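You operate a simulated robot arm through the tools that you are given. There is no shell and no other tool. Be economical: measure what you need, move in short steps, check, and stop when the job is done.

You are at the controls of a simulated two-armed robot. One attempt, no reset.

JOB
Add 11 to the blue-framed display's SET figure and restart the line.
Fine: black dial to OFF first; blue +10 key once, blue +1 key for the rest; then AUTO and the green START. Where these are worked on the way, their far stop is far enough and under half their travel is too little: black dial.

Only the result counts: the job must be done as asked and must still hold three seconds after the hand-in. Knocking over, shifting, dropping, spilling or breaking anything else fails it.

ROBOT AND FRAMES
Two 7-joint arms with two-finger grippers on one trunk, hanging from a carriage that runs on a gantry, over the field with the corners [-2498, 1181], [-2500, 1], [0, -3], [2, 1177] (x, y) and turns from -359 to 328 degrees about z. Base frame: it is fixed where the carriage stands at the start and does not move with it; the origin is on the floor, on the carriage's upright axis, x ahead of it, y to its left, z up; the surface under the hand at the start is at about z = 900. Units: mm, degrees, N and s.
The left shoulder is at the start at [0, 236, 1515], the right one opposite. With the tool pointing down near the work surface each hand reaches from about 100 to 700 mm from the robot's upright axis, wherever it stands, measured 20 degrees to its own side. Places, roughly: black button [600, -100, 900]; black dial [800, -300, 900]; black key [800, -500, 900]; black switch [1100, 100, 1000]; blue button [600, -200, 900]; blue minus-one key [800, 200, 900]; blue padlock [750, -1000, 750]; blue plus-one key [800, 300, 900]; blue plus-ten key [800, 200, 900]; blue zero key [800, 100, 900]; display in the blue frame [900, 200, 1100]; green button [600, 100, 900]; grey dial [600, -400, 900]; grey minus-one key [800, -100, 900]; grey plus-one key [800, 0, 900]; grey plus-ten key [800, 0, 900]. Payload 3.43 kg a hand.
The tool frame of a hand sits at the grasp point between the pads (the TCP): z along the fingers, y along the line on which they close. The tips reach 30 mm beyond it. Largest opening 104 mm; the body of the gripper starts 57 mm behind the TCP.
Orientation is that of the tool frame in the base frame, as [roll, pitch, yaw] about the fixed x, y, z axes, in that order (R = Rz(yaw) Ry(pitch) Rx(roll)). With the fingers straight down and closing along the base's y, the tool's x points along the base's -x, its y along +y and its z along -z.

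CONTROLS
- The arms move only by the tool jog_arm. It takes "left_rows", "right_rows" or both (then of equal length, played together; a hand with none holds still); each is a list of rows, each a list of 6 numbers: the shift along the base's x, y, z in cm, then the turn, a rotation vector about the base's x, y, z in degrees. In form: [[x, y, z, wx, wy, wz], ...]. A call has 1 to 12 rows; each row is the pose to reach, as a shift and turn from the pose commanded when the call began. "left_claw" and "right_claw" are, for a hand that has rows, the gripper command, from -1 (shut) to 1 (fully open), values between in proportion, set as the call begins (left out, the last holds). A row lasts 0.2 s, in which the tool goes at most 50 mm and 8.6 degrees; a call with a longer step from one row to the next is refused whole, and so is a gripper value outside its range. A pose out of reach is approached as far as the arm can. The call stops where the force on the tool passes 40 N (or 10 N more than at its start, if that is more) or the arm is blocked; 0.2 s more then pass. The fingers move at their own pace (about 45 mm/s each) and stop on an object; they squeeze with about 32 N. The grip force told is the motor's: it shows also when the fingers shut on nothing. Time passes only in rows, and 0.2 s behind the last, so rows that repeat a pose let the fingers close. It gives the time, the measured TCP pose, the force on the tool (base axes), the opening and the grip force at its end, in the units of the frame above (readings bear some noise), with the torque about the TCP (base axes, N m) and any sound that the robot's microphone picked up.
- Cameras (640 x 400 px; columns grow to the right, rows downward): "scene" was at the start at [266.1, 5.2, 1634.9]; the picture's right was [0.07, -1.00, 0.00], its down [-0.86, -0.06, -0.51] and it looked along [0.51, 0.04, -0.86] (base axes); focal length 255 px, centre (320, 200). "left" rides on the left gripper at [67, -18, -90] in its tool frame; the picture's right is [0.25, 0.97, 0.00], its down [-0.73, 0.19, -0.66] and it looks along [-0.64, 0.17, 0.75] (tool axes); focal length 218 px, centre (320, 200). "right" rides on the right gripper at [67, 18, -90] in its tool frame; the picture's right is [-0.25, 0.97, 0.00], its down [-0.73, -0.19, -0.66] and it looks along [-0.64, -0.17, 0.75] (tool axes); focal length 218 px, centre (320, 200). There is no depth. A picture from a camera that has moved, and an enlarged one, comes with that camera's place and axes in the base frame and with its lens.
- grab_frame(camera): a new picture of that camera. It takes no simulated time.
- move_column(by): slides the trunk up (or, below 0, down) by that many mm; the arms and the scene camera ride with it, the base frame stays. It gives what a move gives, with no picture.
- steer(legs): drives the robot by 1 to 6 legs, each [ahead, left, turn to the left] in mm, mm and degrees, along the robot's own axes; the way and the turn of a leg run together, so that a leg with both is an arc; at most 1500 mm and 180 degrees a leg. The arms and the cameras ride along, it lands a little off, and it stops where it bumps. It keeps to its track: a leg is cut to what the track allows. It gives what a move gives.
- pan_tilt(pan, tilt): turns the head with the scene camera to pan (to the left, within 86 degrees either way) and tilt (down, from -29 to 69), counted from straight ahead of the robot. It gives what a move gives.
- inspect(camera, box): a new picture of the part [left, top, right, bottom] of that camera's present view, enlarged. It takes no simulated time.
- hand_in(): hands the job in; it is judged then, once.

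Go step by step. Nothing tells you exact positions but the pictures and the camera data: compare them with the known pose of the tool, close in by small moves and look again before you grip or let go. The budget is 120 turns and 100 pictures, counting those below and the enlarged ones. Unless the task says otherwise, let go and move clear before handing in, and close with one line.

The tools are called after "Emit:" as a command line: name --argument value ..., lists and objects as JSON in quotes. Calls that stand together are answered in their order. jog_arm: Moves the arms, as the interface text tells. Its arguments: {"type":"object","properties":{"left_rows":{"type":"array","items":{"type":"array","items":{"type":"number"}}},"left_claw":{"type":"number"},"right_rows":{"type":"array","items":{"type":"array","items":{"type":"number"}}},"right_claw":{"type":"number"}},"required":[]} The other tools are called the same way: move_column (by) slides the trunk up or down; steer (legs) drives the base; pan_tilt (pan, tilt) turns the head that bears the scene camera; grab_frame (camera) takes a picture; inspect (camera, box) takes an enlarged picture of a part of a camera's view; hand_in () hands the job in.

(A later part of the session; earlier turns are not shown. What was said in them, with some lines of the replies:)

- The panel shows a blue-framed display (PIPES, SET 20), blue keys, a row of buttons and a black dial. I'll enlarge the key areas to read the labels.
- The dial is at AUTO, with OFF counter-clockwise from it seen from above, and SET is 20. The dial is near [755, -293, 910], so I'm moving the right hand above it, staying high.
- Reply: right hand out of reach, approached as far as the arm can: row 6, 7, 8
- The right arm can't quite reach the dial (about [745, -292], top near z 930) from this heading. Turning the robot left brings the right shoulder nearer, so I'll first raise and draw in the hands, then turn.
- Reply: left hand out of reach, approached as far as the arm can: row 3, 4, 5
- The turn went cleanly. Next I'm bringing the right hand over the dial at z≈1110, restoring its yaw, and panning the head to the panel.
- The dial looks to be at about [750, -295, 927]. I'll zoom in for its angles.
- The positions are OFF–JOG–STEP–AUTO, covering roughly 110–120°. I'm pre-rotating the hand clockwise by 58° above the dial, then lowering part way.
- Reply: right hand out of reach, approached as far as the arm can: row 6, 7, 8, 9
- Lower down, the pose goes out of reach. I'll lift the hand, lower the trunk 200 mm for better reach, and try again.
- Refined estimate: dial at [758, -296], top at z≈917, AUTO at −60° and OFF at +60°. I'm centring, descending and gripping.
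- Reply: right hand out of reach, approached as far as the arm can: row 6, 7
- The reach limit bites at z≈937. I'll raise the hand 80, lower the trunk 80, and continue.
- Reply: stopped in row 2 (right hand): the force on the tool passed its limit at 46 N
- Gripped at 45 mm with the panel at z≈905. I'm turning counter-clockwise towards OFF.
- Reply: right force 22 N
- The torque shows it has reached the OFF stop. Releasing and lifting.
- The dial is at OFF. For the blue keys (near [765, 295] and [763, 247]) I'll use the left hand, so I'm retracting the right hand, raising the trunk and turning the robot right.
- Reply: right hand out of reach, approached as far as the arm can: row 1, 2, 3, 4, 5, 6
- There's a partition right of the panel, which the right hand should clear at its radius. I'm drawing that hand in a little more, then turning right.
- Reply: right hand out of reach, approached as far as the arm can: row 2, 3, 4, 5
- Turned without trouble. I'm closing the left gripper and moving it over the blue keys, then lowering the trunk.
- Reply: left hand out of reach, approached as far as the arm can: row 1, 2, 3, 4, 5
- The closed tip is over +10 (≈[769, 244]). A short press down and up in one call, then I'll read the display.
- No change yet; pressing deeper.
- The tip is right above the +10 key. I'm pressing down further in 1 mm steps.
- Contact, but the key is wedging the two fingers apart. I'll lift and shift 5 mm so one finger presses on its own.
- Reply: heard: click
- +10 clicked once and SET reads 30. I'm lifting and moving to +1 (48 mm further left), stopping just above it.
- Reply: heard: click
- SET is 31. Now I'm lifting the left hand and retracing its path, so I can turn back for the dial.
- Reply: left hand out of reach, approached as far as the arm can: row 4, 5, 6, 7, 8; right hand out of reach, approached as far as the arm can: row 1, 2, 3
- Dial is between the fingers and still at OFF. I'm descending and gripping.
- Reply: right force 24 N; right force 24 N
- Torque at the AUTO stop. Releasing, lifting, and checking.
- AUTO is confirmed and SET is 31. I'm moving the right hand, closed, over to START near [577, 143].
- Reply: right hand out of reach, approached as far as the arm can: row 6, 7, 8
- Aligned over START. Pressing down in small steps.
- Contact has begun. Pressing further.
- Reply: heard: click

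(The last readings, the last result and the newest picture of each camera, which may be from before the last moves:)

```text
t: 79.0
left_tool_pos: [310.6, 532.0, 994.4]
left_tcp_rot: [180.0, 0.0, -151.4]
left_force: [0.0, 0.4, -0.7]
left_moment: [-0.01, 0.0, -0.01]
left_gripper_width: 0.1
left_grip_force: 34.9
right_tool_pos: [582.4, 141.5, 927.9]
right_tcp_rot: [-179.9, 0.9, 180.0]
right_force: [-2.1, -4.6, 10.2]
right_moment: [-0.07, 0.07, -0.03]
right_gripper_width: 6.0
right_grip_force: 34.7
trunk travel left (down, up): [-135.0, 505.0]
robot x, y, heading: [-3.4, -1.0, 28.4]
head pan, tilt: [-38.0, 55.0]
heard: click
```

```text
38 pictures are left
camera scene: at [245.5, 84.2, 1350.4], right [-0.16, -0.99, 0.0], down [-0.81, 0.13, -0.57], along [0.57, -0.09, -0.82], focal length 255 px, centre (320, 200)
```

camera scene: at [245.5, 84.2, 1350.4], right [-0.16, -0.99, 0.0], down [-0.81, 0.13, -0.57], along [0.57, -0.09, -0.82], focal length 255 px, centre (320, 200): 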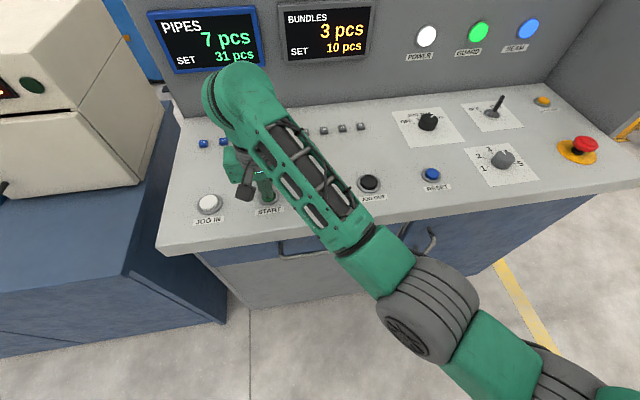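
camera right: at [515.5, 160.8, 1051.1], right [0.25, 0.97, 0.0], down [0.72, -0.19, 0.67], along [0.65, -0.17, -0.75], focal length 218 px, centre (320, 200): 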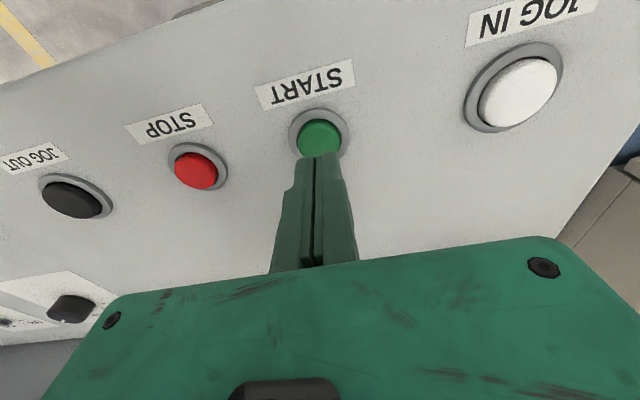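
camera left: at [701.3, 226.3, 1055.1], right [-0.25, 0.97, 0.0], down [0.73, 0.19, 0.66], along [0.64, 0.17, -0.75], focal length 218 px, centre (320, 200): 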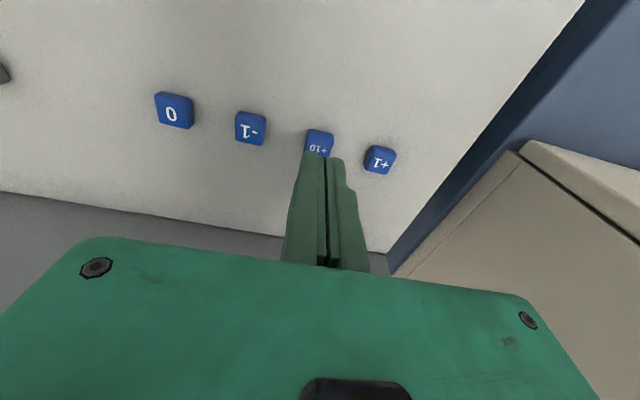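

START clicked. I'm lifting clear and checking the panel.

Emit:
jog_arm --right_rows '[[0, 0, 3, 0, 0, 0], [0, 0, 6, 0, 0, 0], [0, 0, 10, 0, 0, 0], [3, -4, 12, 0, 0, 0], [6, -8, 12, 0, 0, 0], [9, -12, 12, 0, 0, 0], [9, -12, 12, 0, 0, 0]]'

Emit:
grab_frame --camera "scene"

Emit:
inspect --camera "scene" --box '[140, 0, 380, 150]'

Emit:
inspect --camera "scene" --box '[380, 0, 620, 200]'

```text
refused: row 4 steps farther than a row can; nothing moved
```

```text
37 pictures are left
camera scene: at [245.5, 84.2, 1350.4], right [-0.16, -0.99, 0.0], down [-0.81, 0.13, -0.57], along [0.57, -0.09, -0.82], focal length 255 px, centre (320, 200)
```

scene: 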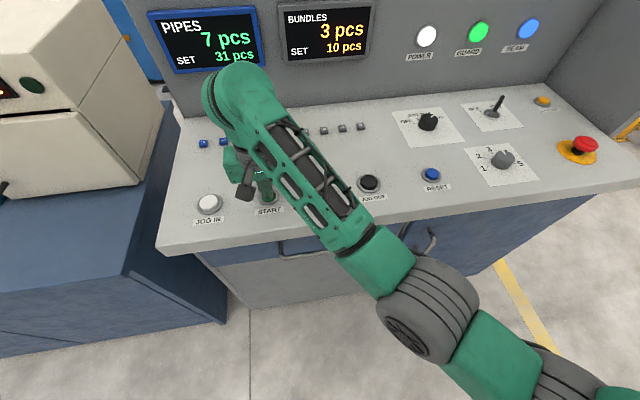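

```text
2.67 times, centred on (260, 75) of scene
camera zoom: at [245.5, 84.2, 1350.4], right [-0.16, -0.99, 0.0], down [-0.81, 0.13, -0.57], along [0.57, -0.09, -0.82], focal length 679 px, centre (480, 533)
```

zoom: 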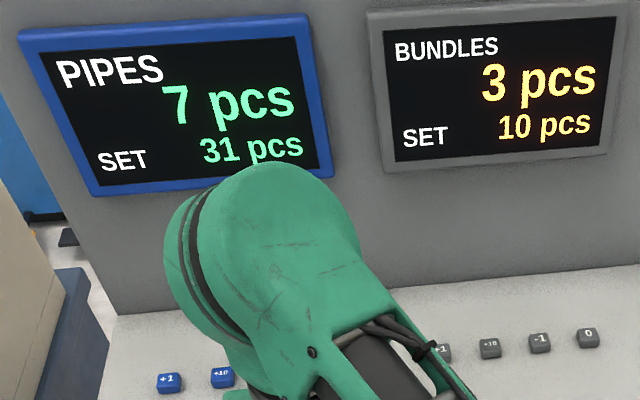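

```text
2.00 times, centred on (500, 100) of scene
camera zoom: at [245.5, 84.2, 1350.4], right [-0.16, -0.99, 0.0], down [-0.81, 0.13, -0.57], along [0.57, -0.09, -0.82], focal length 509 px, centre (-40, 400)
```

zoom: 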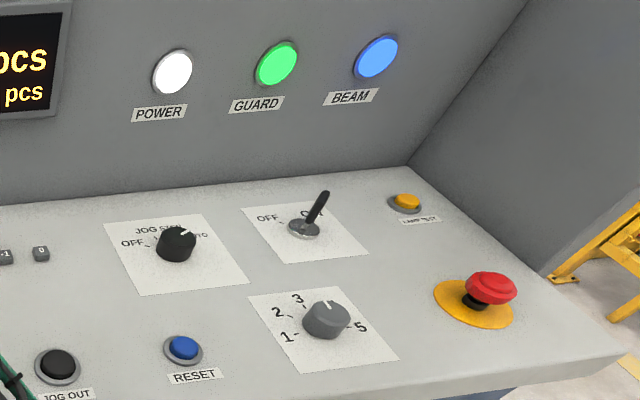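

The lift was refused for step length; repeating with shorter steps.

Emit:
jog_arm --right_rows '[[0, 0, 3, 0, 0, 0], [0, 0, 6, 0, 0, 0], [0, 0, 10, 0, 0, 0], [2, -3, 12, 0, 0, 0], [4, -7, 12, 0, 0, 0], [6, -11, 12, 0, 0, 0], [6, -11, 12, 0, 0, 0]]'

Emit:
inspect --camera "scene" --box '[140, 0, 460, 240]'

Emit:
grab_frame --camera "right"

```text
t: 80.6
left_tool_pos: [308.9, 532.9, 995.3]
left_tcp_rot: [-180.0, 0.0, -151.4]
left_force: [0.4, -0.2, 0.3]
left_moment: [-0.04, -0.01, 0.0]
left_gripper_width: 0.2
left_grip_force: 35.0
right_tool_pos: [645.9, 34.6, 1041.0]
right_tcp_rot: [-179.9, 1.0, -180.0]
right_force: [0.5, -0.2, 0.1]
right_moment: [-0.05, -0.01, -0.02]
right_gripper_width: 0.0
right_grip_force: 34.9
right hand out of reach, approached as far as the arm can: row 4, 5, 6, 7
trunk travel left (down, up): [-135.0, 505.0]
robot x, y, heading: [0.8, 2.3, 28.7]
head pan, tilt: [-38.0, 55.0]
```

```text
1.67 times, centred on (300, 120) of scene
camera zoom: at [245.0, 85.0, 1350.2], right [-0.16, -0.99, 0.0], down [-0.81, 0.13, -0.57], along [0.57, -0.09, -0.82], focal length 424 px, centre (353, 333)
```

zoom: 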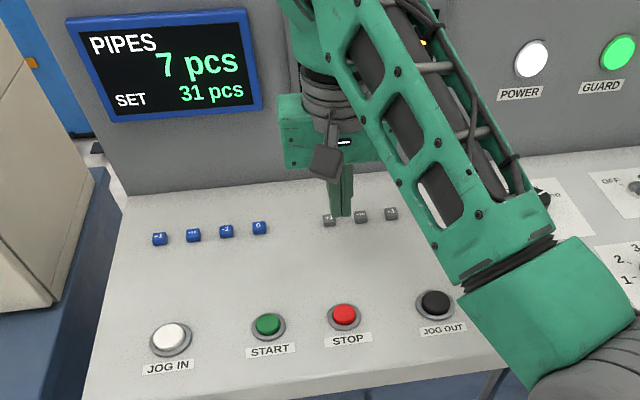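

```text
33 pictures are left
camera right: at [578.6, 52.0, 1131.0], right [0.25, 0.97, 0.0], down [0.72, -0.19, 0.67], along [0.65, -0.17, -0.74], focal length 218 px, centre (320, 200)
```

right: 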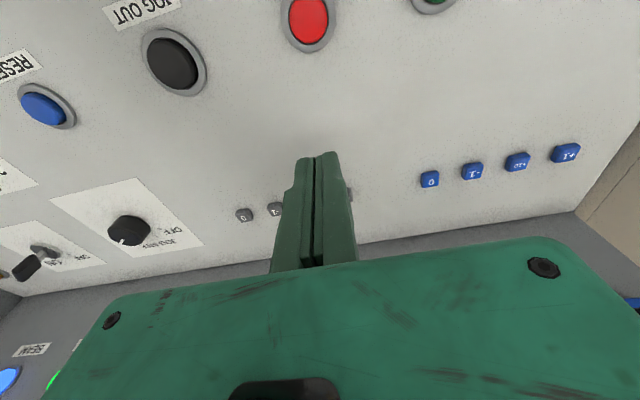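

I'm letting some time pass and checking whether anything shows the line is running.

Emit:
jog_arm --right_rows '[[0, 0, 0, 0, 0, 0], [0, 0, 0, 0, 0, 0], [0, 0, 0, 0, 0, 0], [0, 0, 0, 0, 0, 0], [0, 0, 0, 0, 0, 0], [0, 0, 0, 0, 0, 0], [0, 0, 0, 0, 0, 0], [0, 0, 0, 0, 0, 0], [0, 0, 0, 0, 0, 0], [0, 0, 0, 0, 0, 0], [0, 0, 0, 0, 0, 0], [0, 0, 0, 0, 0, 0]]'

Emit:
inspect --camera "scene" --box '[140, 0, 380, 220]'

Emit:
pan_tilt --pan -38 --tilt 15

Emit:
grab_frame --camera "scene"

```text
t: 83.2
left_tool_pos: [309.8, 532.5, 994.9]
left_tcp_rot: [-179.9, 0.0, -151.5]
left_force: [0.0, 0.7, -0.1]
left_moment: [-0.02, -0.03, 0.0]
left_gripper_width: 0.0
left_grip_force: 35.3
right_tool_pos: [646.9, 32.9, 1041.5]
right_tcp_rot: [-179.9, 0.9, 179.9]
right_force: [0.3, 0.2, -0.3]
right_moment: [-0.01, 0.0, 0.01]
right_gripper_width: 0.1
right_grip_force: 34.9
trunk travel left (down, up): [-135.0, 505.0]
robot x, y, heading: [1.5, -0.9, 28.7]
head pan, tilt: [-38.0, 55.0]
```

```text
1.82 times, centred on (260, 110) of scene
camera zoom: at [245.4, 84.6, 1350.2], right [-0.16, -0.99, 0.0], down [-0.81, 0.13, -0.57], along [0.57, -0.09, -0.82], focal length 463 px, centre (429, 364)
```

zoom: 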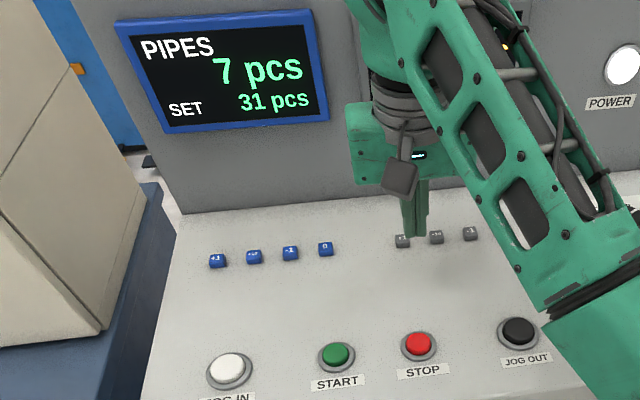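

```text
t: 84.3
left_tool_pos: [310.2, 533.7, 994.6]
left_tcp_rot: [180.0, -0.1, -151.4]
left_force: [0.7, 0.2, -0.3]
left_moment: [-0.02, -0.01, 0.0]
left_gripper_width: 0.0
left_grip_force: 34.2
right_tool_pos: [646.4, 32.9, 1040.8]
right_tcp_rot: [-179.9, 0.9, -179.9]
right_force: [-0.4, 0.8, -0.4]
right_moment: [-0.04, 0.05, -0.01]
right_gripper_width: 0.0
right_grip_force: 34.8
trunk travel left (down, up): [-135.0, 505.0]
robot x, y, heading: [-2.2, 1.6, 28.6]
head pan, tilt: [-38.0, 15.0]
```

```text
31 pictures are left
camera scene: at [266.4, 81.1, 1410.4], right [-0.16, -0.99, 0.0], down [-0.26, 0.04, -0.97], along [0.95, -0.16, -0.26], focal length 255 px, centre (320, 200)
```

scene: 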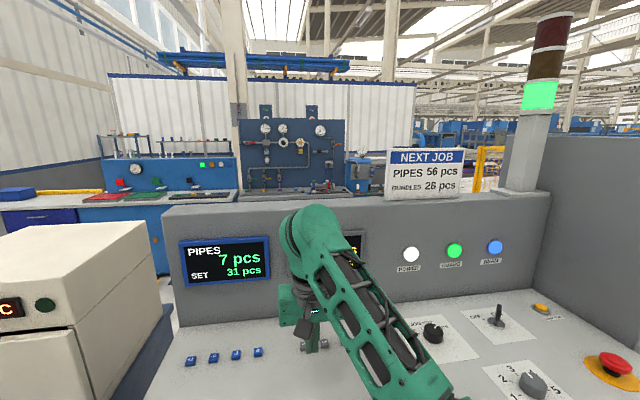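

The stack light shows green, so the line is running with SET at 31 and the dial on AUTO. Both hands are clear, so I'm handing in.

Emit:
hand_in

```text
The job is handed in.
```

The job is handed in: the blue display's SET went from 20 to 31, the dial went to OFF and back to AUTO, and after START the stack light is green.
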